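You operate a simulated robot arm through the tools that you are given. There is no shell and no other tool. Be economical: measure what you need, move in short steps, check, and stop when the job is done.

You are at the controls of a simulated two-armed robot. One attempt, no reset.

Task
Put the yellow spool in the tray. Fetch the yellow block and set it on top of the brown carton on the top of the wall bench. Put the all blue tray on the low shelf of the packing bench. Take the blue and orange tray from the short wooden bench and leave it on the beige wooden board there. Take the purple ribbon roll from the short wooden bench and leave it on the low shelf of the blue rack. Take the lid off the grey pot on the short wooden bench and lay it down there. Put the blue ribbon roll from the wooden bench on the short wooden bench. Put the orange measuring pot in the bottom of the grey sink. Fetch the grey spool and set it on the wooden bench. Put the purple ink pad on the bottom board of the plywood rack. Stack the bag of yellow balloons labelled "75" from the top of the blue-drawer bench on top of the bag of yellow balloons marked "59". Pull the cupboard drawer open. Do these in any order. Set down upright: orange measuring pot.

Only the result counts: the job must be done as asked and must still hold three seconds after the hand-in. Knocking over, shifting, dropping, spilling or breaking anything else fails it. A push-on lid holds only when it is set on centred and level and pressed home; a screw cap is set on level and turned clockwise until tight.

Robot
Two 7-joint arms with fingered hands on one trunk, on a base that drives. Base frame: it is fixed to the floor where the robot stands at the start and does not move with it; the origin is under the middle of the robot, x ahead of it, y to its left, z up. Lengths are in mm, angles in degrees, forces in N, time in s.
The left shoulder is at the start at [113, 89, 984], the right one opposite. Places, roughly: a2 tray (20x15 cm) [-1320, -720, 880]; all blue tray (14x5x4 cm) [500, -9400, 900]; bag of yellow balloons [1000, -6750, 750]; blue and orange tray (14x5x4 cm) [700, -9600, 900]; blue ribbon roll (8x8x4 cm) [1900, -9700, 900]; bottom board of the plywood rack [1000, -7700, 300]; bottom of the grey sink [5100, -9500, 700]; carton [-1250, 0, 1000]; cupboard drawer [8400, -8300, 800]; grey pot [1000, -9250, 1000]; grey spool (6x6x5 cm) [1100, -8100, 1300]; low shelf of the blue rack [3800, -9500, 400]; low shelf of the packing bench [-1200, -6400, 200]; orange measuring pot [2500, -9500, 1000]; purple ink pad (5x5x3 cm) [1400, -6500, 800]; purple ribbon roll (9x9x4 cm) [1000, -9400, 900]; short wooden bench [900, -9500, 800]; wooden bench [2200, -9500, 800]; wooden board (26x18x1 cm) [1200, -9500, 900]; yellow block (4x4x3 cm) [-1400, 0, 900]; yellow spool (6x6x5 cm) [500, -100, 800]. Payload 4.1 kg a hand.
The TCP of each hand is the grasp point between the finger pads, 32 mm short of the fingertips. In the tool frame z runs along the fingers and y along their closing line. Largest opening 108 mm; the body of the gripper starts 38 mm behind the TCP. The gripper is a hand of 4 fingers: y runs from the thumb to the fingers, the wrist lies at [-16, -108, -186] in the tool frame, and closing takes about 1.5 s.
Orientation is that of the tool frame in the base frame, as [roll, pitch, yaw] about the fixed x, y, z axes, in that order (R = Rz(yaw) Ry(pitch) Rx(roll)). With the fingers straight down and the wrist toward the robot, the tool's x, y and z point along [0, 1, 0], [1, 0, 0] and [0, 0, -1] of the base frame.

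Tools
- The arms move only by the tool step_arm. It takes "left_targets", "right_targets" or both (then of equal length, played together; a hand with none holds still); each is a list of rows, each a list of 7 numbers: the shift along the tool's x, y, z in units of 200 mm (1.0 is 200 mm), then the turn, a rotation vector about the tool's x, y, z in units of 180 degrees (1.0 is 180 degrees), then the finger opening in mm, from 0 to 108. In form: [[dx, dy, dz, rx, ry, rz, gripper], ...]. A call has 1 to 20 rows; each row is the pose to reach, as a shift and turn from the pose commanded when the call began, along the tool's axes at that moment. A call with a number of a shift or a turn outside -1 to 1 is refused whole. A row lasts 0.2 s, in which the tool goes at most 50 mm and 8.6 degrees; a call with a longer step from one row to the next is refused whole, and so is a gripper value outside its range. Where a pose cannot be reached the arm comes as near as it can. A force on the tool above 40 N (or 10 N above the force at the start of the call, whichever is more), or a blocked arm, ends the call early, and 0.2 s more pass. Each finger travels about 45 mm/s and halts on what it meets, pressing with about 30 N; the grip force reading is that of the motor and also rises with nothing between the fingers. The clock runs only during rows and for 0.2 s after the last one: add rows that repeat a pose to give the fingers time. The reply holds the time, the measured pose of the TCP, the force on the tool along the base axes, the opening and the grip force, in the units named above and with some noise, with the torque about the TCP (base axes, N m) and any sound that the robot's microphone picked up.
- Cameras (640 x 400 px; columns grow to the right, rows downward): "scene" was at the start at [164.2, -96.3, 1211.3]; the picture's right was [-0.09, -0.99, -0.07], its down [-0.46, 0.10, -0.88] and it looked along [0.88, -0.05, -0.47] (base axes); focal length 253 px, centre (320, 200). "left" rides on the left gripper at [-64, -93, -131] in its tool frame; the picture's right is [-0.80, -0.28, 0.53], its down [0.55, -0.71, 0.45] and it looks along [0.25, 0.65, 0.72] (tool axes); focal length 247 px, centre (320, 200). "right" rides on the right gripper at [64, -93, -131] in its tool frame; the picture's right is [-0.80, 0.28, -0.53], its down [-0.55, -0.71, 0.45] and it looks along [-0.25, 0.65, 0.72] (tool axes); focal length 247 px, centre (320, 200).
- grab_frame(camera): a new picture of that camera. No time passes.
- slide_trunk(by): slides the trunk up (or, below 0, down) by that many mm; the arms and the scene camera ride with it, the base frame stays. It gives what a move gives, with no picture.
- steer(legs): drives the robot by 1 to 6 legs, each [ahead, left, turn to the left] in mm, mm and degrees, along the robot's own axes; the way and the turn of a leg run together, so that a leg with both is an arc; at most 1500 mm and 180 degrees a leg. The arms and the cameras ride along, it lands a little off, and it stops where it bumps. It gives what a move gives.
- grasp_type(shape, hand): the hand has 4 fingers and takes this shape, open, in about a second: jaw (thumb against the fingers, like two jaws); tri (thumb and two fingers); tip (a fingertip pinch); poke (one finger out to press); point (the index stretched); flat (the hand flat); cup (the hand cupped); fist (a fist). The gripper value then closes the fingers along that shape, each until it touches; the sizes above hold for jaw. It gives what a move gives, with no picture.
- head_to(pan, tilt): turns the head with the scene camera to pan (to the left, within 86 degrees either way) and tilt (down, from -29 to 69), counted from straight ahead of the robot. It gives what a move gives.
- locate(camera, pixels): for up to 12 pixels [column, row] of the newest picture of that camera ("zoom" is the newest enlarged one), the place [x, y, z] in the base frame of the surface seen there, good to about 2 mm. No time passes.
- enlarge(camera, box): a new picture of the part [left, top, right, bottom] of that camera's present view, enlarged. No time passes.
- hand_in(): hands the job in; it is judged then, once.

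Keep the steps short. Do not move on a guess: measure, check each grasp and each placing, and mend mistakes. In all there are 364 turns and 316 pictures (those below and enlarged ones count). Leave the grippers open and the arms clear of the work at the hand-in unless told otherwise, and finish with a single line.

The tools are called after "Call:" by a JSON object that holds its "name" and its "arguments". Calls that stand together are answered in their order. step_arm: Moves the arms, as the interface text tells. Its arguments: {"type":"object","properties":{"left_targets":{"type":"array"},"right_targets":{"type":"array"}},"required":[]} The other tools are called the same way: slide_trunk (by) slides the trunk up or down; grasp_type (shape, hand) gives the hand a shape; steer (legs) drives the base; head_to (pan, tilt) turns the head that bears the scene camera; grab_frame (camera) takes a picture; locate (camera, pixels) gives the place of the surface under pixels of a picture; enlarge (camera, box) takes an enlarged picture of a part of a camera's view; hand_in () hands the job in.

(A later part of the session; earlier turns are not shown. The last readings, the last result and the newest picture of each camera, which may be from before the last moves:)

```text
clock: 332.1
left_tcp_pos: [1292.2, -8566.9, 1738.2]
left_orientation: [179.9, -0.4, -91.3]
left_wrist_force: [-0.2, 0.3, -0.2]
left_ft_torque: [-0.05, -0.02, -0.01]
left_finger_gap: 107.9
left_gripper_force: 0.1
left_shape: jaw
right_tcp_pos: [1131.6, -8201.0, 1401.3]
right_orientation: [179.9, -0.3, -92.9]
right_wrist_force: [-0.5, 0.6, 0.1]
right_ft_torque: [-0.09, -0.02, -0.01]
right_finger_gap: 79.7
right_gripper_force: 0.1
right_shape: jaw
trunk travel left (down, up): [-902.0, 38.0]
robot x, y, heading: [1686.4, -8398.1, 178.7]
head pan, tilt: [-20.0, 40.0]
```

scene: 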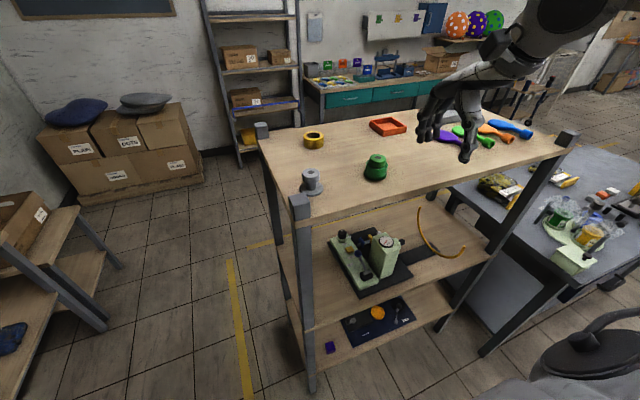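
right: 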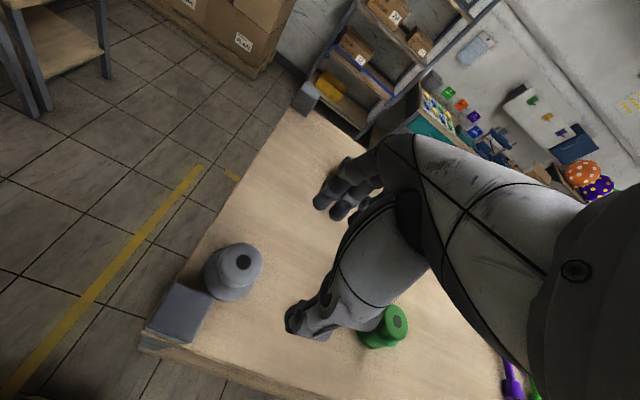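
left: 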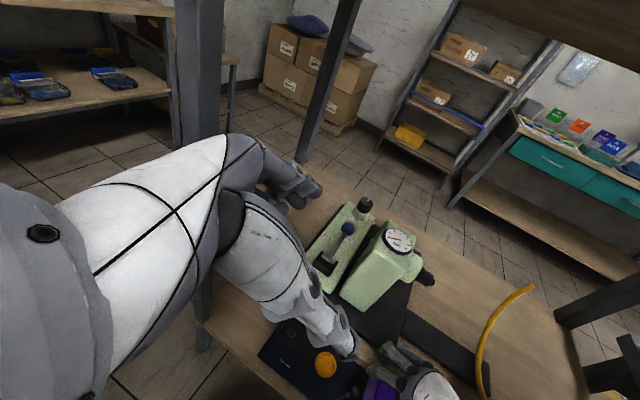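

Call:
{"name": "step_arm", "arguments": {"right_targets": [[-0.16, 0.02, 0.05, 0, 0, 0, 80], [-0.32, 0.04, 0.1, 0, 0, 0, 80], [-0.46, 0.06, 0.12, 0, 0, 0, 80], [-0.46, 0.06, 0.12, 0, 0, 0, 80]]}}

Call:
{"name": "grab_frame", "arguments": {"camera": "right"}}

```text
clock: 333.1
left_tcp_pos: [1290.9, -8577.7, 1738.2]
left_orientation: [179.9, 0.2, -91.2]
left_wrist_force: [0.9, 0.3, 0.6]
left_ft_torque: [0.0, -0.01, 0.02]
left_finger_gap: 108.2
left_gripper_force: 0.1
left_shape: jaw
right_tcp_pos: [1125.0, -8119.5, 1380.1]
right_orientation: [179.9, 0.1, -92.8]
right_wrist_force: [-0.3, -0.4, 0.5]
right_ft_torque: [0.05, 0.03, 0.02]
right_finger_gap: 79.4
right_gripper_force: 0.0
right_shape: jaw
trunk travel left (down, up): [-902.0, 38.0]
robot x, y, heading: [1685.8, -8397.4, 178.7]
head pan, tilt: [-20.0, 40.0]
```

```text
155 pictures are left
```

right: 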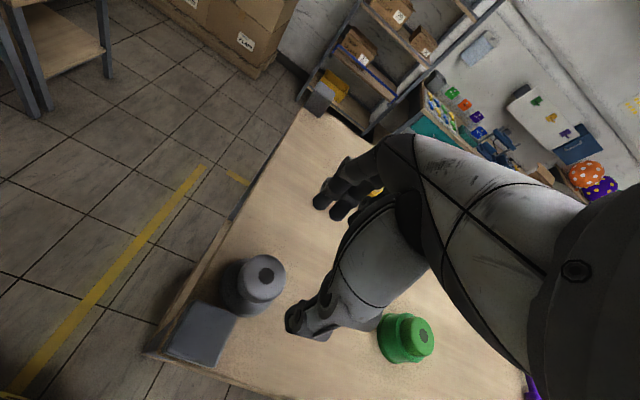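

Call:
{"name": "locate", "arguments": {"camera": "right", "pixels": [[265, 275], [250, 275], [280, 272], [263, 292], [240, 305], [225, 290], [205, 330]]}}

Call:
{"name": "enlarge", "arguments": {"camera": "right", "box": [150, 220, 350, 380]}}

```text
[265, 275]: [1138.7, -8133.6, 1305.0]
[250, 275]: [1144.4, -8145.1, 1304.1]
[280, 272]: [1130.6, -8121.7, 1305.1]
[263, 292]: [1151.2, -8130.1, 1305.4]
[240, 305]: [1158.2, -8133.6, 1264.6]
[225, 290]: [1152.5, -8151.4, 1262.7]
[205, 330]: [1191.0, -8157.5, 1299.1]
```

```text
2.50 times, centred on (250, 300) of right
```

zoom: 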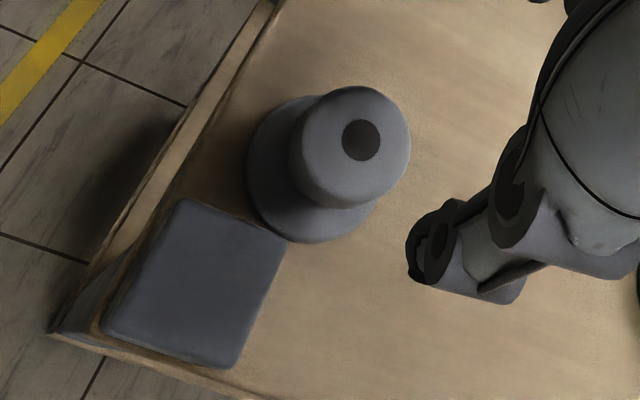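

The spool was pushed a little to (1139,-8134), close to the post. I turn the hand 48° so that the thumb stays clear of the post.

Call:
{"name": "step_arm", "arguments": {"right_targets": [[0.01, -0.01, 0, 0, 0, -0.045, 80], [0.02, -0.02, 0, 0, 0, -0.09, 80], [0.03, -0.04, 0, 0, 0, -0.135, 80], [0.05, -0.06, 0, 0, 0, -0.18, 80], [0.066, -0.073, 0, 0, 0, -0.225, 80], [0.066, -0.073, 0, 0, 0, -0.265, 80], [0.066, -0.073, 0, 0, 0, -0.265, 80]]}}

Call:
{"name": "enlarge", "arguments": {"camera": "right", "box": [150, 180, 400, 380]}}

Call:
{"name": "enlarge", "arguments": {"camera": "scene", "box": [200, 110, 440, 270]}}

```text
clock: 334.7
left_tcp_pos: [1291.1, -8569.7, 1737.7]
left_orientation: [179.9, 0.0, -91.2]
left_wrist_force: [-1.0, 0.3, -1.2]
left_ft_torque: [-0.05, 0.01, 0.02]
left_finger_gap: 108.0
left_gripper_force: 0.0
left_shape: jaw
right_tcp_pos: [1195.1, -8212.0, 1354.3]
right_orientation: [179.8, 1.3, -47.8]
right_wrist_force: [-0.2, 0.5, -0.9]
right_ft_torque: [0.0, -0.02, 0.0]
right_finger_gap: 79.9
right_gripper_force: 0.1
right_shape: jaw
right hand out of reach, approached as far as the arm can: row 4, 5, 6, 7
trunk travel left (down, up): [-902.0, 38.0]
robot x, y, heading: [1687.9, -8398.2, 178.6]
head pan, tilt: [-20.0, 40.0]
```

```text
2.00 times, centred on (275, 280) of right
```

zoom: 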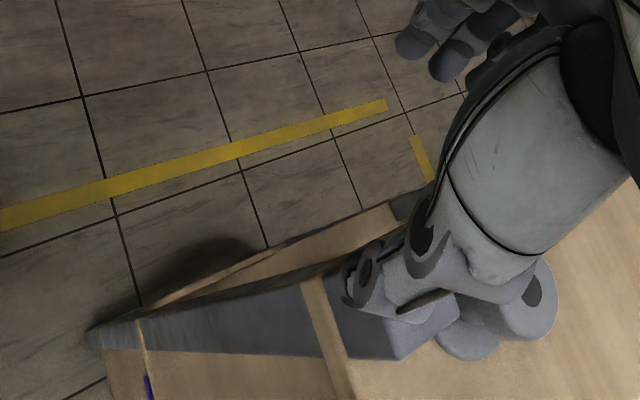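

```text
2.50 times, centred on (320, 190) of scene
```

zoom: 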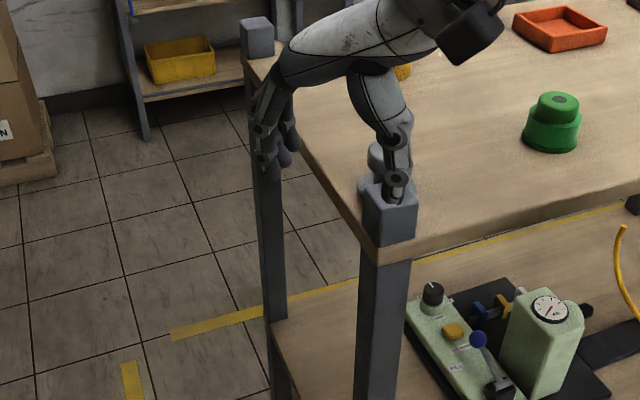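

That yaw is beyond the arm's reach here. I return to about -80° yaw over the spool with a smaller opening.

Call:
{"name": "step_arm", "arguments": {"right_targets": [[0, 0, -0.1, 0, 0, 0.03, 70], [-0.1, -0.01, -0.1, 0, 0, 0.06, 60], [-0.2, -0.02, -0.1, 0, 0, 0.1, 58], [-0.3, -0.03, -0.1, 0, 0, 0.14, 58], [-0.4, -0.045, -0.1, 0, 0, 0.18, 58], [-0.477, -0.055, -0.1, 0, 0, 0.18, 58], [-0.477, -0.055, -0.1, 0, 0, 0.18, 58]]}}

Call:
{"name": "enlarge", "arguments": {"camera": "right", "box": [150, 200, 400, 380]}}

Call:
{"name": "locate", "arguments": {"camera": "zoom", "pixels": [[320, 200], [300, 220], [260, 240], [200, 280], [150, 300]]}}

```text
clock: 336.3
left_tcp_pos: [1292.4, -8572.3, 1737.6]
left_orientation: [180.0, 0.0, -91.3]
left_wrist_force: [1.1, 0.8, -0.5]
left_ft_torque: [0.01, -0.03, -0.03]
left_finger_gap: 108.0
left_gripper_force: 0.1
left_shape: jaw
right_tcp_pos: [1139.5, -8142.5, 1378.6]
right_orientation: [179.1, 1.1, -80.2]
right_wrist_force: [0.1, -0.6, 0.8]
right_ft_torque: [0.02, -0.01, -0.02]
right_finger_gap: 58.5
right_gripper_force: 0.1
right_shape: jaw
trunk travel left (down, up): [-902.0, 38.0]
robot x, y, heading: [1687.9, -8395.2, 178.6]
head pan, tilt: [-20.0, 40.0]
```

```text
2.22 times, centred on (275, 290) of right
```

zoom: 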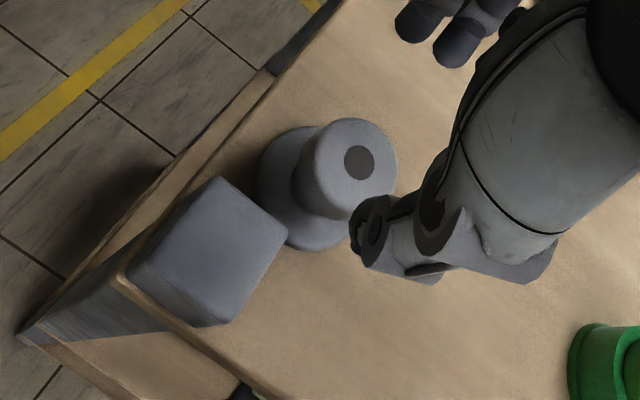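

```text
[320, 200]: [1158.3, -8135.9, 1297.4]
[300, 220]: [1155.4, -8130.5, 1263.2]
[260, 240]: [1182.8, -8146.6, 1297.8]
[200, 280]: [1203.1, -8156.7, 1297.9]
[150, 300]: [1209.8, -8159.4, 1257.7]
```

Call:
{"name": "locate", "arguments": {"camera": "zoom", "pixels": [[358, 162], [310, 150], [390, 160], [350, 128], [345, 205], [285, 235], [215, 180], [270, 160], [320, 245], [325, 270]]}}

```text
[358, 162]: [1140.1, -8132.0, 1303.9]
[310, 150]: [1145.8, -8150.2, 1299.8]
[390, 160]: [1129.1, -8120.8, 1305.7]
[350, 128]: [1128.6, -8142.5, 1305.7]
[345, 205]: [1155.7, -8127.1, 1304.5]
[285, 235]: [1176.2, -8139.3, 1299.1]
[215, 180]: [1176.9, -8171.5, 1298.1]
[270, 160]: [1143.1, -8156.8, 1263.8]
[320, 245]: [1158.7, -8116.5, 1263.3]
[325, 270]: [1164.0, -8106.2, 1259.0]
```

Spool axis (1140,-8133); post at x≥1176, y≤-8139. I turn 10° more and centre.

Call:
{"name": "step_arm", "arguments": {"right_targets": [[-0.02, -0.005, 0.05, 0, 0, -0.025, 58], [-0.047, -0.01, 0.1, 0, 0, -0.055, 58], [-0.047, -0.01, 0.15, 0, 0, -0.055, 58], [-0.047, -0.01, 0.15, 0, 0, -0.055, 58]]}}

Call:
{"name": "enlarge", "arguments": {"camera": "right", "box": [150, 200, 400, 380]}}

```text
clock: 337.3
left_tcp_pos: [1291.2, -8573.9, 1738.1]
left_orientation: [179.9, 0.0, -91.3]
left_wrist_force: [-0.1, -0.4, 0.7]
left_ft_torque: [-0.01, -0.03, 0.0]
left_finger_gap: 108.2
left_gripper_force: 0.2
left_shape: jaw
right_tcp_pos: [1139.7, -8133.8, 1351.2]
right_orientation: [179.3, 1.2, -70.1]
right_wrist_force: [-0.3, 0.2, 0.0]
right_ft_torque: [0.02, 0.03, 0.0]
right_finger_gap: 58.2
right_gripper_force: 0.0
right_shape: jaw
trunk travel left (down, up): [-902.0, 38.0]
robot x, y, heading: [1688.4, -8399.0, 178.4]
head pan, tilt: [-20.0, 40.0]
```

```text
2.22 times, centred on (275, 290) of right
```

zoom: 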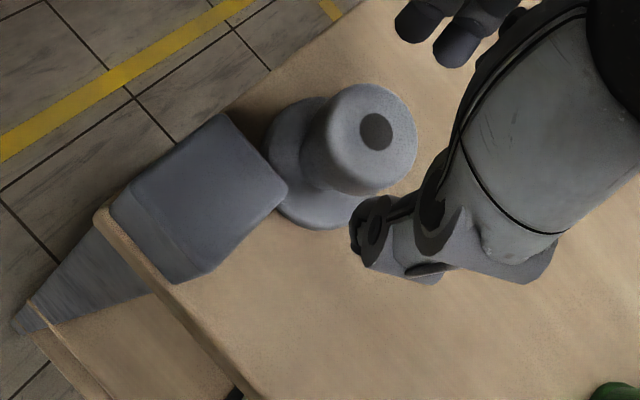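

Reachable. Descend to z 1304 (above the flange) and close on the knob.

Call:
{"name": "step_arm", "arguments": {"right_targets": [[0, 0, 0.1, 0, 0, 0, 58], [0, 0, 0.2, 0, 0, 0, 58], [0, 0, 0.235, 0, 0, 0, 58], [0, 0, 0.235, 0, 0, 0, 58], [0, 0, 0.235, 0, 0, 0, 45], [0, 0, 0.235, 0, 0, 0, 30], [0, 0, 0.235, 0, 0, 0, 15], [0, 0, 0.235, 0, 0, 0, 0], [0, 0, 0.235, 0, 0, 0, 0], [0, 0, 0.235, 0, 0, 0, 0]]}}

Call:
{"name": "enlarge", "arguments": {"camera": "right", "box": [150, 200, 400, 380]}}

```text
clock: 339.5
left_tcp_pos: [1292.0, -8573.1, 1738.3]
left_orientation: [179.8, 0.0, -91.2]
left_wrist_force: [0.3, 0.5, 0.0]
left_ft_torque: [-0.02, -0.03, -0.01]
left_finger_gap: 108.2
left_gripper_force: 0.1
left_shape: jaw
right_tcp_pos: [1138.3, -8130.9, 1303.2]
right_orientation: [179.3, 1.2, -70.3]
right_wrist_force: [0.1, 0.0, -0.2]
right_ft_torque: [0.0, -0.01, -0.01]
right_finger_gap: 24.4
right_gripper_force: 30.0
right_shape: jaw
trunk travel left (down, up): [-902.0, 38.0]
robot x, y, heading: [1687.8, -8400.8, 178.8]
head pan, tilt: [-20.0, 40.0]
```

```text
2.22 times, centred on (275, 290) of right
```

zoom: 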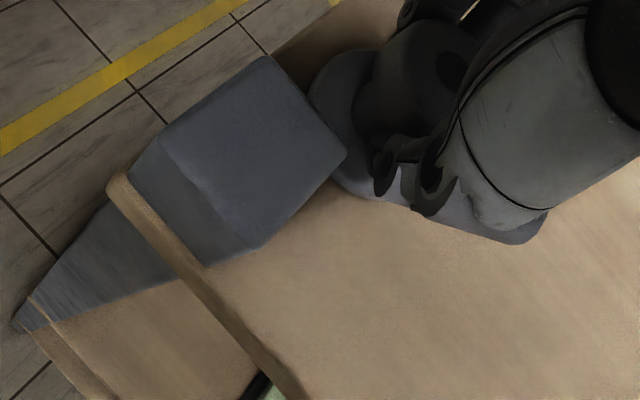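

Held (24 mm). Lift 120 mm and check.

Call:
{"name": "step_arm", "arguments": {"right_targets": [[0, 0, -0.1, 0, 0, 0, 0], [0, 0, -0.3, 0, 0, 0, 0], [0, 0, -0.5, 0, 0, 0, 0], [0, 0, -0.65, 0, 0, 0, 0], [0, 0, -0.65, 0, 0, 0, 0]]}}

Call:
{"name": "grab_frame", "arguments": {"camera": "right"}}

```text
clock: 340.7
left_tcp_pos: [1291.6, -8572.5, 1738.9]
left_orientation: [179.9, 0.0, -91.3]
left_wrist_force: [0.0, -0.3, -0.9]
left_ft_torque: [-0.05, 0.0, 0.03]
left_finger_gap: 108.2
left_gripper_force: 0.1
left_shape: jaw
right_tcp_pos: [1139.5, -8132.0, 1431.7]
right_orientation: [179.4, 1.3, -70.2]
right_wrist_force: [0.1, 0.4, -0.6]
right_ft_torque: [0.01, 0.03, 0.02]
right_finger_gap: 24.2
right_gripper_force: 29.7
right_shape: jaw
trunk travel left (down, up): [-902.0, 38.0]
robot x, y, heading: [1684.4, -8397.0, 178.7]
head pan, tilt: [-20.0, 40.0]
```

```text
148 pictures are left
```

right: 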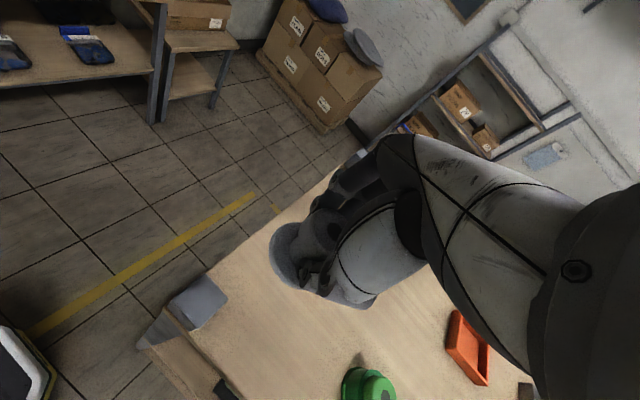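

Held. I pull the hand in, back away and turn toward the benches on the far wall.

Call:
{"name": "step_arm", "arguments": {"right_targets": [[0, -0.15, 0, 0, 0, 0.03, 0], [0, -0.3, 0, 0, 0, 0.06, 0], [0, -0.45, 0, 0, 0, 0.09, 0], [0, -0.55, 0, 0, 0, 0.11, 0]]}}

Call:
{"name": "steer", "arguments": {"legs": [[-300, 0, 0], [0, 0, 91]]}}

Call:
{"name": "slide_trunk", "arguments": {"by": -300}}

Call:
{"name": "head_to", "arguments": {"pan": 0, "tilt": 25}}

Call:
{"name": "grab_frame", "arguments": {"camera": "scene"}}

```text
clock: 341.7
left_tcp_pos: [1292.0, -8572.8, 1737.9]
left_orientation: [179.9, -0.1, -91.4]
left_wrist_force: [-0.1, -0.5, -0.7]
left_ft_torque: [0.0, -0.01, -0.02]
left_finger_gap: 107.9
left_gripper_force: 0.2
left_shape: jaw
right_tcp_pos: [1246.1, -8095.0, 1432.5]
right_orientation: [178.9, 0.8, -90.2]
right_wrist_force: [0.1, 0.6, -0.3]
right_ft_torque: [0.01, 0.0, 0.01]
right_finger_gap: 24.4
right_gripper_force: 30.1
right_shape: jaw
trunk travel left (down, up): [-902.0, 38.0]
robot x, y, heading: [1684.9, -8398.2, 178.6]
head pan, tilt: [-20.0, 40.0]
```

```text
clock: 347.6
left_tcp_pos: [2178.9, -8798.7, 1738.0]
left_orientation: [179.8, 0.0, -1.0]
left_wrist_force: [-0.1, -0.2, 0.1]
left_ft_torque: [0.02, 0.0, -0.01]
left_finger_gap: 108.1
left_gripper_force: 0.1
left_shape: jaw
right_tcp_pos: [1698.7, -8846.8, 1431.4]
right_orientation: [178.9, 0.8, 0.2]
right_wrist_force: [0.4, -0.5, -0.9]
right_ft_torque: [0.02, 0.03, -0.01]
right_finger_gap: 24.4
right_gripper_force: 29.7
right_shape: jaw
trunk travel left (down, up): [-902.0, 38.0]
robot x, y, heading: [2002.6, -8404.0, -91.1]
head pan, tilt: [-20.0, 40.0]
```

```text
clock: 350.6
left_tcp_pos: [2178.6, -8799.3, 1436.8]
left_orientation: [179.9, 0.0, -1.0]
left_wrist_force: [0.2, 0.2, 0.8]
left_ft_torque: [0.0, -0.02, 0.01]
left_finger_gap: 108.1
left_gripper_force: 0.0
left_shape: jaw
right_tcp_pos: [1700.2, -8847.6, 1132.2]
right_orientation: [178.9, 0.9, 0.2]
right_wrist_force: [-0.5, -0.3, -1.0]
right_ft_torque: [-0.03, 0.0, 0.01]
right_finger_gap: 24.1
right_gripper_force: 29.5
right_shape: jaw
trunk travel left (down, up): [-602.0, 338.0]
robot x, y, heading: [2001.6, -8406.9, -91.2]
head pan, tilt: [-20.0, 40.0]
```

```text
clock: 351.5
left_tcp_pos: [2178.6, -8800.0, 1438.8]
left_orientation: [179.9, 0.0, -1.0]
left_wrist_force: [0.0, 0.4, -0.6]
left_ft_torque: [0.01, -0.01, 0.04]
left_finger_gap: 107.9
left_gripper_force: 0.0
left_shape: jaw
right_tcp_pos: [1699.5, -8846.9, 1131.5]
right_orientation: [178.8, 0.9, 0.1]
right_wrist_force: [0.6, 0.1, -0.9]
right_ft_torque: [-0.01, -0.02, -0.02]
right_finger_gap: 23.9
right_gripper_force: 29.3
right_shape: jaw
trunk travel left (down, up): [-602.0, 338.0]
robot x, y, heading: [2002.0, -8400.6, -91.2]
head pan, tilt: [0.0, 25.0]
```

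```text
147 pictures are left
```

scene: 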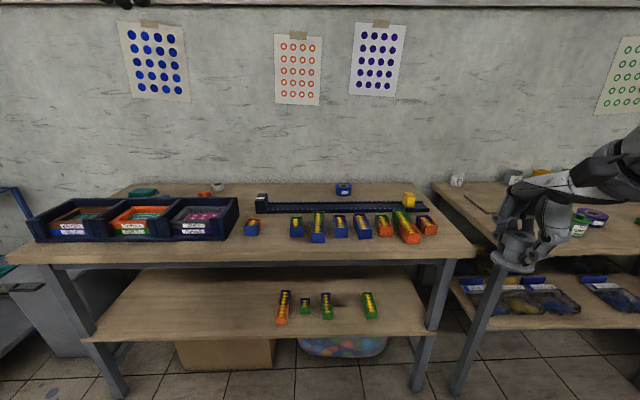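

The wooden bench is in front. I zoom in and measure surfaces and items.

Call:
{"name": "enlarge", "arguments": {"camera": "scene", "box": [100, 170, 280, 260]}}

Call:
{"name": "enlarge", "arguments": {"camera": "scene", "box": [270, 165, 470, 265]}}

Call:
{"name": "locate", "arguments": {"camera": "scene", "pixels": [[270, 255], [350, 255], [440, 255], [40, 255], [205, 194], [218, 187], [344, 188], [344, 192], [250, 227], [143, 192], [410, 198], [458, 250]]}}

```text
3.56 times, centred on (190, 215) of scene
```

zoom: 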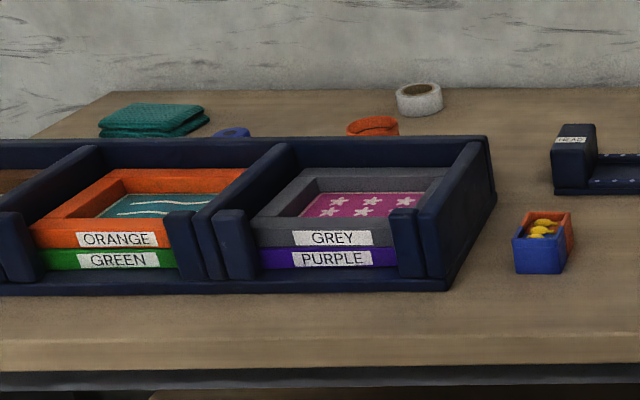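

```text
3.20 times, centred on (370, 215) of scene
```

zoom: 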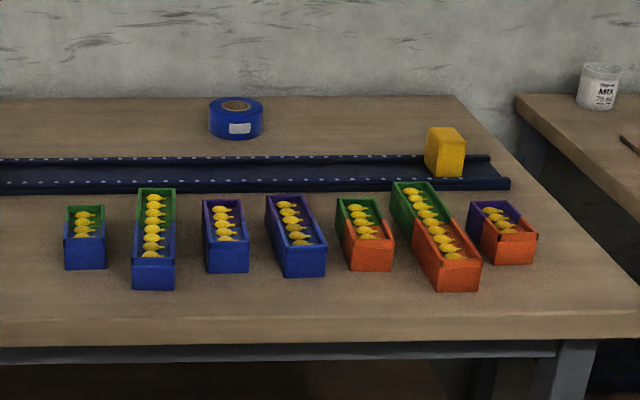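

```text
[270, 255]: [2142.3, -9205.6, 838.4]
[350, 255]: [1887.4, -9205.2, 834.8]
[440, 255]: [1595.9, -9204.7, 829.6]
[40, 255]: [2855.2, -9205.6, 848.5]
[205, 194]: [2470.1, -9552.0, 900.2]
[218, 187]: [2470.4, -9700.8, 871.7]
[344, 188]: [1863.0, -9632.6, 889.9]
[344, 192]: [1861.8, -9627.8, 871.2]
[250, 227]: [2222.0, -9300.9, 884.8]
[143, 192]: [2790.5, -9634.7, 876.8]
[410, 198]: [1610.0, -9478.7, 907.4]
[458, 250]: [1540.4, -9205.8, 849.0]
```

Wooden bench: front y -9205, top z 850. Free spot for the grey spool at about (2140,-9272). I drive there.

Call:
{"name": "steer", "arguments": {"legs": [[200, 438, 1.2], [225, 0, 0]]}}

Call:
{"name": "head_to", "arguments": {"pan": -15, "tilt": 45}}

Call:
{"name": "grab_frame", "arguments": {"camera": "scene"}}

Call:
{"name": "grab_frame", "arguments": {"camera": "right"}}

```text
clock: 355.6
left_tcp_pos: [2627.0, -9220.1, 1437.6]
left_orientation: [179.9, 0.0, 0.0]
left_wrist_force: [0.0, -0.4, 0.3]
left_ft_torque: [0.01, 0.0, 0.01]
left_finger_gap: 108.2
left_gripper_force: 0.0
left_shape: jaw
right_tcp_pos: [2149.3, -9276.4, 1132.4]
right_orientation: [178.9, 1.0, 1.1]
right_wrist_force: [-0.4, 0.3, 0.3]
right_ft_torque: [0.01, 0.0, -0.04]
right_finger_gap: 24.5
right_gripper_force: 30.3
right_shape: jaw
trunk travel left (down, up): [-602.0, 338.0]
robot x, y, heading: [2443.3, -8828.2, -90.1]
head pan, tilt: [0.0, 25.0]
```

```text
clock: 356.5
left_tcp_pos: [2627.1, -9220.8, 1438.4]
left_orientation: [179.8, 0.0, 0.0]
left_wrist_force: [-0.2, 0.0, 0.6]
left_ft_torque: [0.0, -0.01, 0.0]
left_finger_gap: 108.2
left_gripper_force: 0.1
left_shape: jaw
right_tcp_pos: [2149.5, -9276.5, 1131.3]
right_orientation: [178.8, 0.8, 1.2]
right_wrist_force: [0.3, 0.1, -0.8]
right_ft_torque: [0.01, -0.02, -0.01]
right_finger_gap: 24.3
right_gripper_force: 29.6
right_shape: jaw
trunk travel left (down, up): [-602.0, 338.0]
robot x, y, heading: [2447.0, -8828.9, -90.1]
head pan, tilt: [-15.0, 45.0]
```

```text
144 pictures are left
```

scene: 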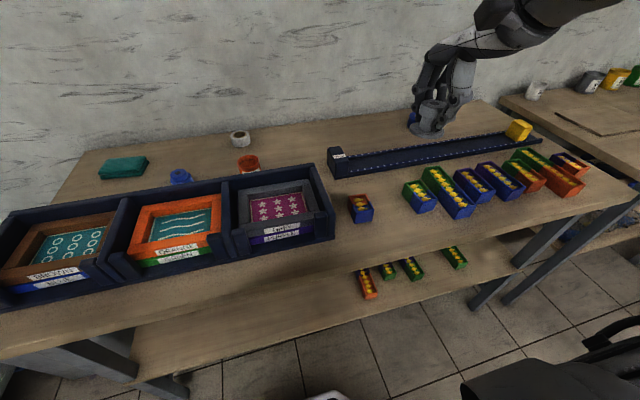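

```text
143 pictures are left
```

right: 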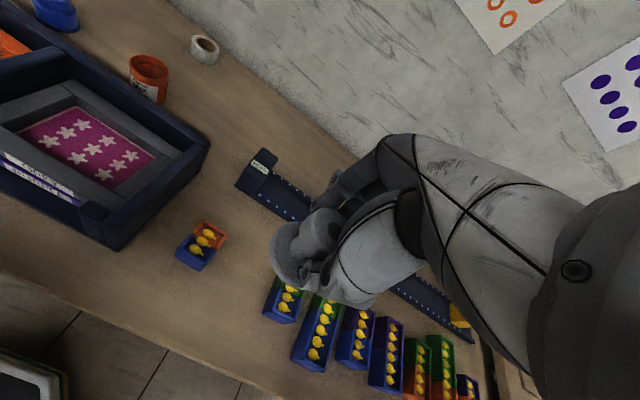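

Call:
{"name": "locate", "arguments": {"camera": "scene", "pixels": [[360, 215], [372, 205], [408, 195], [418, 205], [390, 205], [380, 225], [400, 215]]}}

```text
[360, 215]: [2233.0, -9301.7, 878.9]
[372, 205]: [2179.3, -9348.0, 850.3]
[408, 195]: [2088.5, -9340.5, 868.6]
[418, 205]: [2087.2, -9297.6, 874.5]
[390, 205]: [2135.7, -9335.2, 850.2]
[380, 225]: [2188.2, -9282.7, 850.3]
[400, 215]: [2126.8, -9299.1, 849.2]
```

Free gap of about 100 mm under the spool. I lower 190 first, then to the table.

Call:
{"name": "step_arm", "arguments": {"right_targets": [[0, 0, 0.2, 0, 0, 0, 0], [0, 0, 0.4, 0, 0, 0, 0], [0, 0, 0.6, 0, 0, 0, 0], [0, 0, 0.8, 0, 0, 0, 0], [0, 0, 0.95, 0, 0, 0, 0], [0, 0, 0.95, 0, 0, 0, 0]]}}

Call:
{"name": "grab_frame", "arguments": {"camera": "right"}}

Call:
{"name": "enlarge", "arguments": {"camera": "scene", "box": [320, 120, 480, 240]}}

```text
clock: 357.9
left_tcp_pos: [2626.7, -9219.4, 1438.5]
left_orientation: [179.8, 0.0, 0.0]
left_wrist_force: [-0.5, -0.4, -0.8]
left_ft_torque: [0.0, 0.01, 0.04]
left_finger_gap: 108.0
left_gripper_force: 0.1
left_shape: jaw
right_tcp_pos: [2146.2, -9283.5, 942.3]
right_orientation: [179.0, 0.9, 1.2]
right_wrist_force: [-0.9, -0.3, -0.2]
right_ft_torque: [0.0, -0.01, -0.02]
right_finger_gap: 24.3
right_gripper_force: 30.0
right_shape: jaw
trunk travel left (down, up): [-602.0, 338.0]
robot x, y, heading: [2444.7, -8828.4, -90.1]
head pan, tilt: [-15.0, 45.0]
```

```text
142 pictures are left
```

right: 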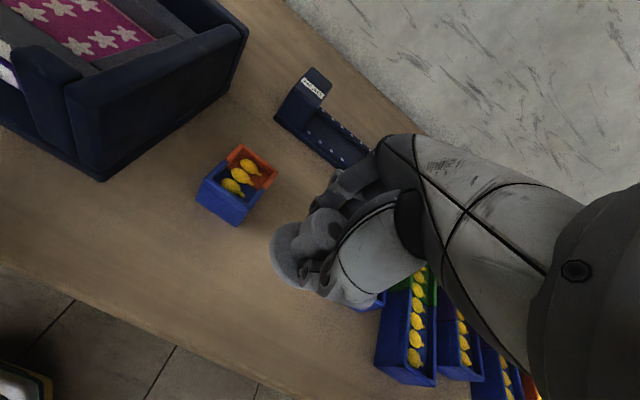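

```text
3.33 times, centred on (400, 180) of scene
```

zoom: 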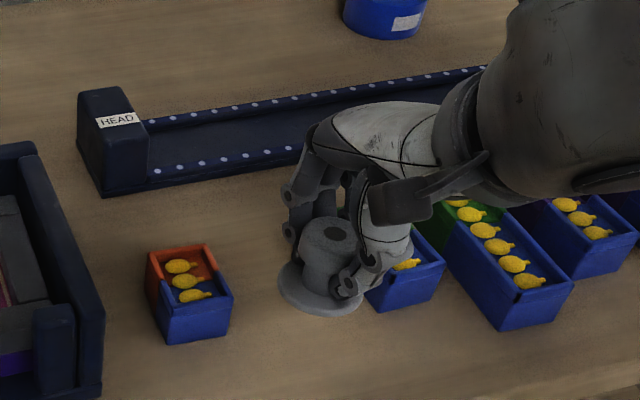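

Shift 8 mm away from the right tray and lower to the table.

Call:
{"name": "step_arm", "arguments": {"right_targets": [[0.04, -0.05, 0.05, 0, 0, 0, 0], [0.045, -0.06, 0.15, 0, 0, 0, 0], [0.045, -0.06, 0.21, 0, 0, 0, 0], [0.045, -0.06, 0.232, 0, 0, 0, 0], [0.045, -0.06, 0.232, 0, 0, 0, 0]]}}

Call:
{"name": "enlarge", "arguments": {"camera": "scene", "box": [320, 120, 480, 240]}}

```text
clock: 359.1
left_tcp_pos: [2627.2, -9220.2, 1437.8]
left_orientation: [179.8, 0.0, 0.1]
left_wrist_force: [-0.1, -0.8, -0.2]
left_ft_torque: [-0.02, -0.02, -0.03]
left_finger_gap: 107.9
left_gripper_force: 0.0
left_shape: jaw
right_tcp_pos: [2155.2, -9269.2, 894.9]
right_orientation: [178.9, 0.9, 1.1]
right_wrist_force: [0.2, -0.4, 0.2]
right_ft_torque: [0.01, 0.01, -0.02]
right_finger_gap: 24.2
right_gripper_force: 29.8
right_shape: jaw
trunk travel left (down, up): [-602.0, 338.0]
robot x, y, heading: [2440.3, -8825.0, -90.3]
head pan, tilt: [-15.0, 45.0]
```

```text
3.33 times, centred on (400, 180) of scene
```

zoom: 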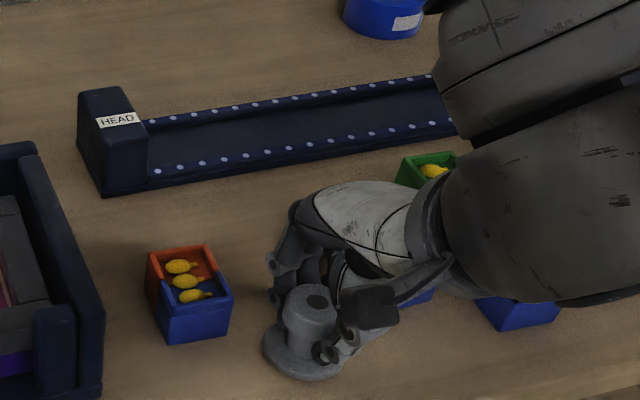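

Release and lift.

Call:
{"name": "step_arm", "arguments": {"right_targets": [[0, 0, 0.006, 0, 0, 0, 15], [0, 0, 0.006, 0, 0, 0, 35], [0, 0, 0.006, 0, 0, 0, 56], [0, 0, 0.006, 0, 0, 0, 60], [0, 0, 0.006, 0, 0, 0, 60], [0, 0, -0.1, 0, 0, 0, 60], [0, 0, -0.3, 0, 0, 0, 60], [0, 0, -0.5, 0, 0, 0, 60], [0, 0, -0.7, 0, 0, 0, 80], [0, 0, -0.9, 0, 0, 0, 108], [0, 0, -1.0, 0, 0, 0, 108]]}}

Call:
{"name": "grab_frame", "arguments": {"camera": "scene"}}

```text
clock: 361.5
left_tcp_pos: [2626.7, -9219.7, 1439.3]
left_orientation: [179.9, 0.0, 0.0]
left_wrist_force: [0.2, -0.3, -0.4]
left_ft_torque: [-0.01, -0.03, 0.01]
left_finger_gap: 107.8
left_gripper_force: 0.1
left_shape: jaw
right_tcp_pos: [2157.2, -9264.7, 1096.0]
right_orientation: [179.0, 0.8, 1.1]
right_wrist_force: [0.1, -0.2, 0.2]
right_ft_torque: [-0.02, 0.03, 0.0]
right_finger_gap: 108.0
right_gripper_force: 0.1
right_shape: jaw
trunk travel left (down, up): [-602.0, 338.0]
robot x, y, heading: [2442.3, -8832.3, -89.9]
head pan, tilt: [-15.0, 45.0]
```

```text
139 pictures are left
```

scene: 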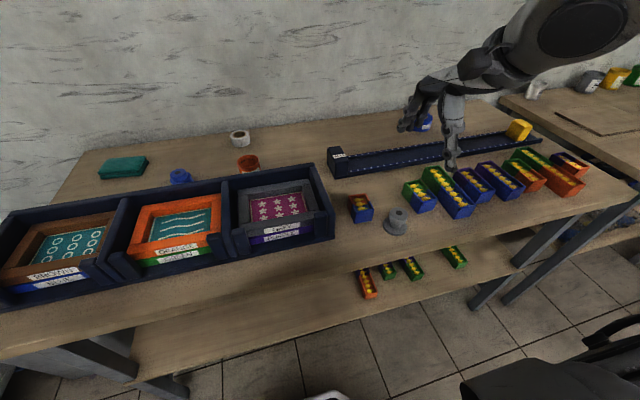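

Grey spool placed. Next the blue ribbon roll at (1862,-9650): I move right so it is ahead of the right hand.

Call:
{"name": "steer", "arguments": {"legs": [[0, -320, 0], [60, 0, 0]]}}

Call:
{"name": "slide_trunk", "arguments": {"by": -80}}

Call:
{"name": "head_to", "arguments": {"pan": -10, "tilt": 35}}

Call:
{"name": "grab_frame", "arguments": {"camera": "scene"}}

```text
clock: 364.1
left_tcp_pos: [2318.8, -9277.0, 1438.8]
left_orientation: [179.8, 0.0, 0.1]
left_wrist_force: [0.8, -0.2, -0.7]
left_ft_torque: [0.02, 0.03, 0.02]
left_finger_gap: 107.8
left_gripper_force: 0.0
left_shape: jaw
right_tcp_pos: [1848.4, -9323.8, 1095.6]
right_orientation: [178.9, 0.9, 1.4]
right_wrist_force: [0.3, -0.2, -0.2]
right_ft_torque: [-0.01, -0.02, -0.03]
right_finger_gap: 107.8
right_gripper_force: 0.0
right_shape: jaw
trunk travel left (down, up): [-602.0, 338.0]
robot x, y, heading: [2131.1, -8888.0, -89.8]
head pan, tilt: [-15.0, 45.0]
```

```text
clock: 365.3
left_tcp_pos: [2318.2, -9276.8, 1358.8]
left_orientation: [179.9, 0.0, 0.2]
left_wrist_force: [-0.3, 0.4, -0.4]
left_ft_torque: [0.01, 0.01, 0.0]
left_finger_gap: 107.9
left_gripper_force: 0.1
left_shape: jaw
right_tcp_pos: [1848.7, -9324.4, 1014.3]
right_orientation: [178.9, 0.8, 1.5]
right_wrist_force: [1.4, 0.2, 1.2]
right_ft_torque: [0.0, -0.03, -0.02]
right_finger_gap: 107.6
right_gripper_force: 0.0
right_shape: jaw
trunk travel left (down, up): [-522.0, 418.0]
robot x, y, heading: [2133.1, -8888.1, -89.9]
head pan, tilt: [-15.0, 45.0]
```

```text
clock: 366.0
left_tcp_pos: [2317.8, -9277.2, 1358.6]
left_orientation: [180.0, 0.0, 0.3]
left_wrist_force: [-1.6, 0.6, 0.4]
left_ft_torque: [0.0, -0.02, 0.01]
left_finger_gap: 108.2
left_gripper_force: 0.0
left_shape: jaw
right_tcp_pos: [1848.8, -9323.8, 1015.2]
right_orientation: [178.9, 0.9, 1.4]
right_wrist_force: [0.0, -0.2, 0.0]
right_ft_torque: [0.04, 0.03, -0.01]
right_finger_gap: 107.8
right_gripper_force: 0.0
right_shape: jaw
trunk travel left (down, up): [-522.0, 418.0]
robot x, y, heading: [2133.9, -8888.9, -89.8]
head pan, tilt: [-10.0, 35.0]
```

```text
138 pictures are left
```

scene: 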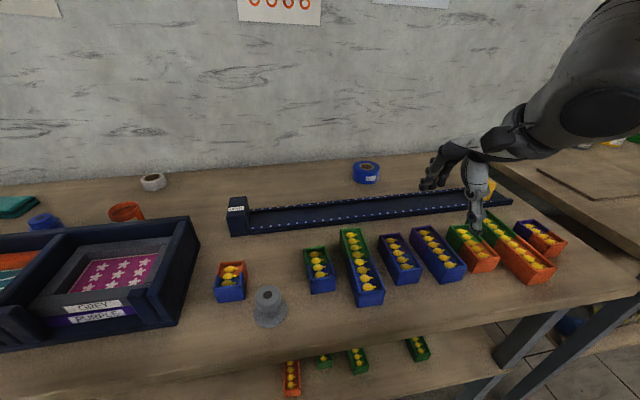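

Call:
{"name": "enlarge", "arguments": {"camera": "scene", "box": [330, 145, 430, 215]}}

Call:
{"name": "locate", "arguments": {"camera": "zoom", "pixels": [[230, 110], [290, 110], [165, 120], [310, 120], [235, 90], [235, 150], [235, 230], [160, 200], [310, 200]]}}

```text
5.71 times, centred on (380, 180) of scene
```

zoom: 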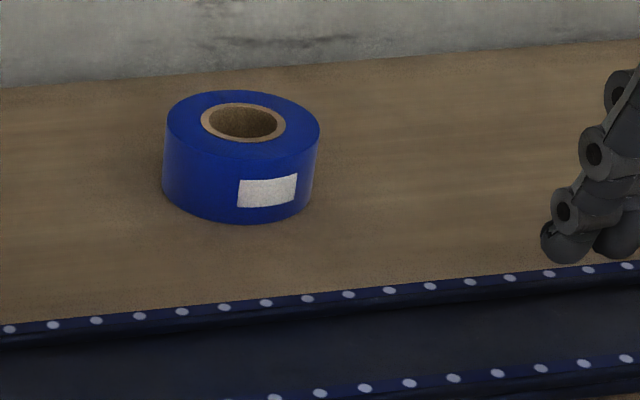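

```text
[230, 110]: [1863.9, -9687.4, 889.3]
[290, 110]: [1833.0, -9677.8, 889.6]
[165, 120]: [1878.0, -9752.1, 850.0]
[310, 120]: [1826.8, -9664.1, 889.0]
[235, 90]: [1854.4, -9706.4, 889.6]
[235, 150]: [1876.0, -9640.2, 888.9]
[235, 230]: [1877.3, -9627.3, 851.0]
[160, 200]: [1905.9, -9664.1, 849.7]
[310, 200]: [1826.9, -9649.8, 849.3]
```

Roll centre ≈ (1863,-9668), Ø 78, top 889. I reach over it.

Call:
{"name": "step_arm", "arguments": {"right_targets": [[0, 0.2, 0, 0, 0, 0, 108], [0.01, 0.4, 0, 0, 0, 0, 108], [0.02, 0.6, 0, 0, 0, 0, 108], [0.03, 0.8, 0, 0, 0, 0, 108], [0.03, 1.0, 0, 0, 0, 0, 108]]}}

Call:
{"name": "step_arm", "arguments": {"right_targets": [[0, 0.2, 0, 0, 0, 0, 108], [0, 0.4, 0, 0, 0, 0, 108], [0, 0.6, 0, 0, 0, 0, 108], [0, 0.72, 0, 0, 0, 0, 108], [0, 0.72, 0, 0, 0, 0, 108]]}}

Call:
{"name": "grab_frame", "arguments": {"camera": "right"}}

```text
clock: 367.2
left_tcp_pos: [2316.4, -9278.7, 1356.2]
left_orientation: [179.9, -0.2, 0.2]
left_wrist_force: [-0.2, 0.1, -0.2]
left_ft_torque: [0.03, -0.01, 0.01]
left_finger_gap: 108.3
left_gripper_force: 0.1
left_shape: jaw
right_tcp_pos: [1860.3, -9523.3, 1018.8]
right_orientation: [179.0, 0.8, 1.3]
right_wrist_force: [0.4, -1.6, -0.8]
right_ft_torque: [0.04, 0.0, 0.0]
right_finger_gap: 108.0
right_gripper_force: 0.0
right_shape: jaw
trunk travel left (down, up): [-522.0, 418.0]
robot x, y, heading: [2135.2, -8887.1, -90.3]
head pan, tilt: [-10.0, 35.0]
```

```text
clock: 368.4
left_tcp_pos: [2317.2, -9275.6, 1358.2]
left_orientation: [179.7, 0.1, 0.3]
left_wrist_force: [-0.4, 1.6, 0.1]
left_ft_torque: [-0.06, -0.03, 0.0]
left_finger_gap: 107.8
left_gripper_force: 0.0
left_shape: jaw
right_tcp_pos: [1830.9, -9592.6, 1025.6]
right_orientation: [178.7, 0.9, 1.3]
right_wrist_force: [0.2, 0.2, 0.7]
right_ft_torque: [-0.01, 0.01, 0.0]
right_finger_gap: 107.8
right_gripper_force: 0.0
right_shape: jaw
right hand out of reach, approached as far as the arm can: row 2, 3, 4, 5
trunk travel left (down, up): [-522.0, 418.0]
robot x, y, heading: [2135.5, -8886.3, -90.3]
head pan, tilt: [-10.0, 35.0]
```

```text
136 pictures are left
```

right: 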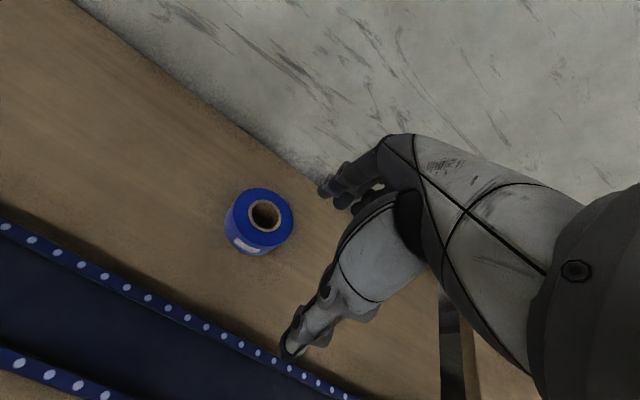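

At the reach limit. I raise the shoulders 100 mm (better geometry) and drive 40 mm closer, then reach again lower.

Call:
{"name": "slide_trunk", "arguments": {"by": 100}}

Call:
{"name": "steer", "arguments": {"legs": [[35, 0, 0]]}}

Call:
{"name": "step_arm", "arguments": {"right_targets": [[0.03, 0.05, 0.15, 0, 0, 0, 108], [0.06, 0.1, 0.3, 0, 0, 0, 108], [0.1, 0.15, 0.45, 0, 0, 0, 108], [0.13, 0.2, 0.6, 0, 0, 0, 108], [0.16, 0.22, 0.75, 0, 0, 0, 108], [0.16, 0.22, 0.75, 0, 0, 0, 108]]}}

Call:
{"name": "grab_frame", "arguments": {"camera": "right"}}

```text
clock: 369.7
left_tcp_pos: [2319.5, -9276.9, 1459.2]
left_orientation: [180.0, 0.0, 0.2]
left_wrist_force: [0.3, -0.5, 0.9]
left_ft_torque: [0.0, -0.01, 0.01]
left_finger_gap: 107.6
left_gripper_force: 0.0
left_shape: jaw
right_tcp_pos: [1831.9, -9593.5, 1124.8]
right_orientation: [178.8, 0.9, 1.5]
right_wrist_force: [0.2, -0.3, -1.2]
right_ft_torque: [0.02, 0.0, -0.03]
right_finger_gap: 107.8
right_gripper_force: 0.1
right_shape: jaw
trunk travel left (down, up): [-622.0, 318.0]
robot x, y, heading: [2134.1, -8889.1, -89.8]
head pan, tilt: [-10.0, 35.0]
```

```text
clock: 370.6
left_tcp_pos: [2317.2, -9307.9, 1459.8]
left_orientation: [179.6, 0.0, 0.2]
left_wrist_force: [-0.5, 0.1, 0.3]
left_ft_torque: [-0.05, -0.01, -0.01]
left_finger_gap: 108.0
left_gripper_force: 0.0
left_shape: jaw
right_tcp_pos: [1831.2, -9623.9, 1128.6]
right_orientation: [178.7, 0.8, 1.5]
right_wrist_force: [0.3, 0.8, -0.3]
right_ft_torque: [-0.03, 0.05, -0.01]
right_finger_gap: 107.6
right_gripper_force: 0.1
right_shape: jaw
trunk travel left (down, up): [-622.0, 318.0]
robot x, y, heading: [2133.3, -8921.0, -89.9]
head pan, tilt: [-10.0, 35.0]
```

```text
clock: 372.0
left_tcp_pos: [2319.1, -9311.5, 1458.7]
left_orientation: [179.8, 0.0, 0.2]
left_wrist_force: [0.2, -0.3, 0.0]
left_ft_torque: [-0.02, 0.01, 0.0]
left_finger_gap: 107.9
left_gripper_force: 0.0
left_shape: jaw
right_tcp_pos: [1823.9, -9609.0, 1004.9]
right_orientation: [178.8, 0.9, 1.5]
right_wrist_force: [-0.1, 0.0, 0.0]
right_ft_torque: [0.0, 0.04, 0.0]
right_finger_gap: 107.9
right_gripper_force: 0.0
right_shape: jaw
right hand out of reach, approached as far as the arm can: row 1, 2, 3, 4, 5, 6
trunk travel left (down, up): [-622.0, 318.0]
robot x, y, heading: [2133.4, -8923.5, -89.9]
head pan, tilt: [-10.0, 35.0]
```

```text
135 pictures are left
```

right: 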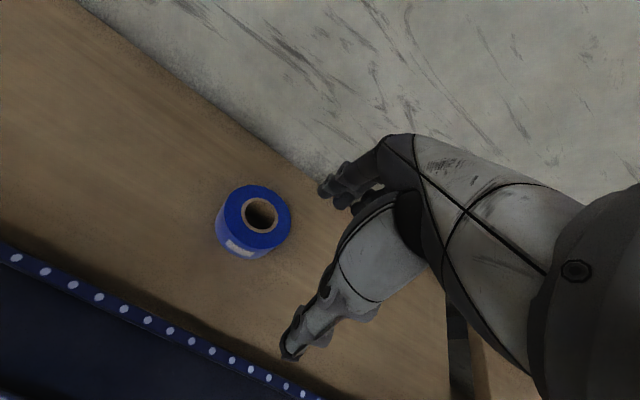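

I turn the hand's yaw outward along the arm's direction to gain reach.

Call:
{"name": "step_arm", "arguments": {"right_targets": [[0.04, 0.0, 0.05, 0, 0, 0.03, 108], [0.08, 0.05, 0.1, 0, 0, 0.06, 108], [0.12, 0.12, 0.15, 0, 0, 0.09, 108], [0.16, 0.2, 0.2, 0, 0, 0.12, 108], [0.19, 0.3, 0.25, 0, 0, 0.13, 108], [0.19, 0.3, 0.27, 0, 0, 0.13, 108]]}}

```text
clock: 373.4
left_tcp_pos: [2319.3, -9311.6, 1458.2]
left_orientation: [179.9, 0.1, 0.2]
left_wrist_force: [0.6, 0.5, -0.7]
left_ft_torque: [-0.01, 0.02, 0.0]
left_finger_gap: 108.1
left_gripper_force: 0.0
left_shape: jaw
right_tcp_pos: [1806.9, -9586.6, 992.4]
right_orientation: [178.6, 0.2, -22.0]
right_wrist_force: [-0.2, 0.3, -0.5]
right_ft_torque: [0.01, 0.0, 0.03]
right_finger_gap: 107.8
right_gripper_force: 0.0
right_shape: jaw
right hand out of reach, approached as far as the arm can: row 1, 2, 3, 4, 5, 6
trunk travel left (down, up): [-622.0, 318.0]
robot x, y, heading: [2131.7, -8923.0, -89.8]
head pan, tilt: [-10.0, 35.0]
```

Worse; I turn the yaw the other way.

Call:
{"name": "step_arm", "arguments": {"right_targets": [[0.05, 0.0, 0.0, 0, 0, -0.045, 108], [0.1, 0.05, 0.0, 0, 0, -0.09, 108], [0.15, 0.1, 0.05, 0, 0, -0.135, 108], [0.2, 0.15, 0.1, 0, 0, -0.18, 108], [0.3, 0.2, 0.15, 0, 0, -0.22, 108], [0.4, 0.27, 0.2, 0, 0, -0.26, 108], [0.4, 0.27, 0.2, 0, 0, -0.26, 108]]}}

Call:
{"name": "grab_frame", "arguments": {"camera": "scene"}}

```text
clock: 375.0
left_tcp_pos: [2317.3, -9312.9, 1458.1]
left_orientation: [179.8, 0.0, 0.2]
left_wrist_force: [-0.4, -0.5, 1.0]
left_ft_torque: [0.01, -0.01, 0.02]
left_finger_gap: 107.8
left_gripper_force: 0.1
left_shape: jaw
right_tcp_pos: [1881.9, -9567.8, 978.5]
right_orientation: [179.2, 1.7, 24.3]
right_wrist_force: [-0.6, -0.2, 0.1]
right_ft_torque: [0.0, -0.01, -0.04]
right_finger_gap: 107.8
right_gripper_force: 0.0
right_shape: jaw
right hand out of reach, approached as far as the arm can: row 2, 3, 4, 5, 6, 7
trunk travel left (down, up): [-622.0, 318.0]
robot x, y, heading: [2131.3, -8920.9, -90.1]
head pan, tilt: [-10.0, 35.0]
```

```text
134 pictures are left
```

scene: 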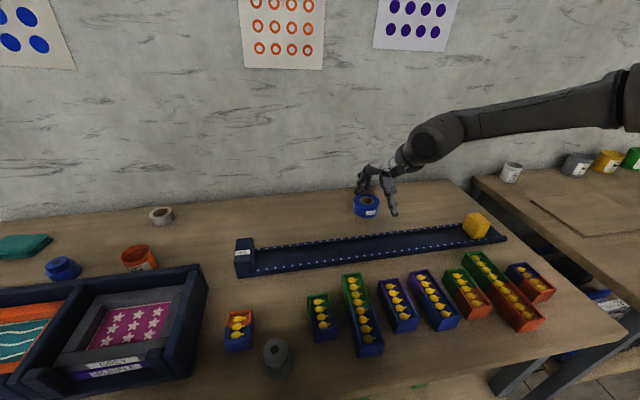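

The right arm is in an elbow-out posture. I retract it and use the left hand from a base position 470 mm to the right.

Call:
{"name": "step_arm", "arguments": {"right_targets": [[0, -0.2, -0.1, 0, 0, 0.03, 108], [0, -0.4, -0.2, 0, 0, 0.06, 108], [0, -0.6, -0.3, 0, 0, 0.09, 108], [0, -0.8, -0.4, 0, 0, 0.135, 108], [0, -1.0, -0.5, 0, 0, 0.135, 108]]}}

Call:
{"name": "steer", "arguments": {"legs": [[0, -470, 0]]}}

Call:
{"name": "step_arm", "arguments": {"left_targets": [[0, 0.2, 0.1, 0, 0, 0, 108], [0, 0.35, 0.25, 0, 0, 0, 108], [0, 0.5, 0.4, 0, 0, 0, 108], [0, 0.65, 0.6, 0, 0, 0, 108], [0, 0.8, 0.8, 0, 0, 0, 108], [0, 0.95, 0.95, 0, 0, 0, 108]]}}

```text
clock: 376.2
left_tcp_pos: [2313.5, -9309.5, 1459.3]
left_orientation: [179.7, -0.2, 0.3]
left_wrist_force: [-0.7, 0.0, 0.7]
left_ft_torque: [0.0, -0.08, 0.03]
left_finger_gap: 108.0
left_gripper_force: 0.1
left_shape: jaw
right_tcp_pos: [1794.5, -9380.2, 1078.7]
right_orientation: [178.9, 0.6, 0.4]
right_wrist_force: [-0.6, 0.2, 1.0]
right_ft_torque: [0.0, -0.03, 0.02]
right_finger_gap: 107.6
right_gripper_force: 0.0
right_shape: jaw
trunk travel left (down, up): [-622.0, 318.0]
robot x, y, heading: [2132.2, -8921.0, -89.9]
head pan, tilt: [-10.0, 35.0]
```

```text
clock: 379.1
left_tcp_pos: [1837.2, -9313.2, 1458.9]
left_orientation: [179.8, 0.1, 0.7]
left_wrist_force: [-0.1, 0.0, 0.3]
left_ft_torque: [0.03, -0.03, 0.0]
left_finger_gap: 108.1
left_gripper_force: 0.0
left_shape: jaw
right_tcp_pos: [1317.4, -9387.3, 1078.9]
right_orientation: [178.7, 0.8, 1.1]
right_wrist_force: [0.3, -0.4, 0.0]
right_ft_torque: [-0.02, 0.0, -0.01]
right_finger_gap: 107.8
right_gripper_force: 0.1
right_shape: jaw
trunk travel left (down, up): [-622.0, 318.0]
robot x, y, heading: [1649.9, -8925.0, -89.3]
head pan, tilt: [-10.0, 35.0]
```

```text
clock: 380.5
left_tcp_pos: [1840.6, -9507.4, 1267.2]
left_orientation: [-180.0, 0.1, 0.8]
left_wrist_force: [0.8, -0.7, 0.3]
left_ft_torque: [0.02, -0.01, 0.02]
left_finger_gap: 108.0
left_gripper_force: 0.1
left_shape: jaw
right_tcp_pos: [1319.0, -9390.5, 1079.3]
right_orientation: [179.0, 0.9, 1.1]
right_wrist_force: [-0.3, -0.4, -0.3]
right_ft_torque: [0.01, 0.04, -0.01]
right_finger_gap: 107.6
right_gripper_force: 0.0
right_shape: jaw
trunk travel left (down, up): [-622.0, 318.0]
robot x, y, heading: [1648.9, -8924.4, -89.3]
head pan, tilt: [-10.0, 35.0]
```

Call:
{"name": "step_arm", "arguments": {"left_targets": [[0.02, 0.13, 0.15, 0, 0, 0, 108], [0.04, 0.27, 0.3, 0, 0, 0, 108], [0.06, 0.4, 0.45, 0, 0, 0, 108], [0.08, 0.55, 0.6, 0, 0, 0, 108], [0.1, 0.68, 0.75, 0, 0, 0, 108], [0.1, 0.805, 0.88, 0, 0, 0, 108], [0.1, 0.805, 1.0, 0, 0, 0, 108]]}}

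Call:
{"name": "grab_frame", "arguments": {"camera": "left"}}

```text
clock: 382.1
left_tcp_pos: [1891.7, -9585.5, 1106.4]
left_orientation: [179.7, 0.1, 0.7]
left_wrist_force: [0.4, -0.6, -0.2]
left_ft_torque: [0.01, 0.01, 0.0]
left_finger_gap: 108.0
left_gripper_force: 0.1
left_shape: jaw
left hand out of reach, approached as far as the arm can: row 2, 3, 4, 5, 6, 7
right_tcp_pos: [1317.8, -9388.3, 1078.4]
right_orientation: [179.0, 0.9, 1.0]
right_wrist_force: [0.5, 0.3, 0.3]
right_ft_torque: [0.03, 0.01, -0.01]
right_finger_gap: 107.8
right_gripper_force: 0.1
right_shape: jaw
trunk travel left (down, up): [-622.0, 318.0]
robot x, y, heading: [1648.3, -8927.4, -89.3]
head pan, tilt: [-10.0, 35.0]
```

```text
133 pictures are left
```

left: 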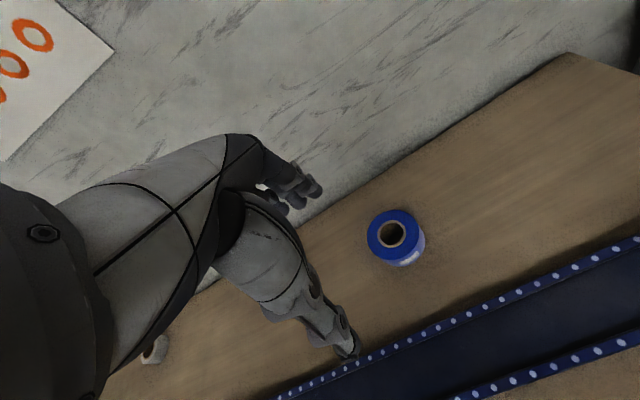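

Still short by ~100 mm. I check how far the base's front is from the bench.

Call:
{"name": "head_to", "arguments": {"pan": 0, "tilt": 69}}

Call:
{"name": "grab_frame", "arguments": {"camera": "scene"}}

```text
clock: 383.1
left_tcp_pos: [1891.8, -9585.2, 1107.7]
left_orientation: [179.8, 0.0, 0.7]
left_wrist_force: [0.5, 0.4, 0.2]
left_ft_torque: [-0.02, 0.0, 0.0]
left_finger_gap: 107.8
left_gripper_force: 0.1
left_shape: jaw
right_tcp_pos: [1316.5, -9387.7, 1078.8]
right_orientation: [178.8, 0.8, 1.0]
right_wrist_force: [0.4, 0.7, 0.0]
right_ft_torque: [-0.01, 0.0, -0.01]
right_finger_gap: 107.7
right_gripper_force: 0.0
right_shape: jaw
trunk travel left (down, up): [-622.0, 318.0]
robot x, y, heading: [1646.9, -8924.4, -89.5]
head pan, tilt: [0.0, 68.8]
```

```text
132 pictures are left
```

scene: 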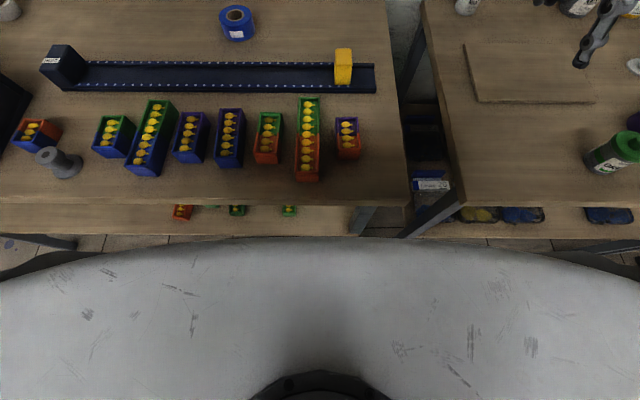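

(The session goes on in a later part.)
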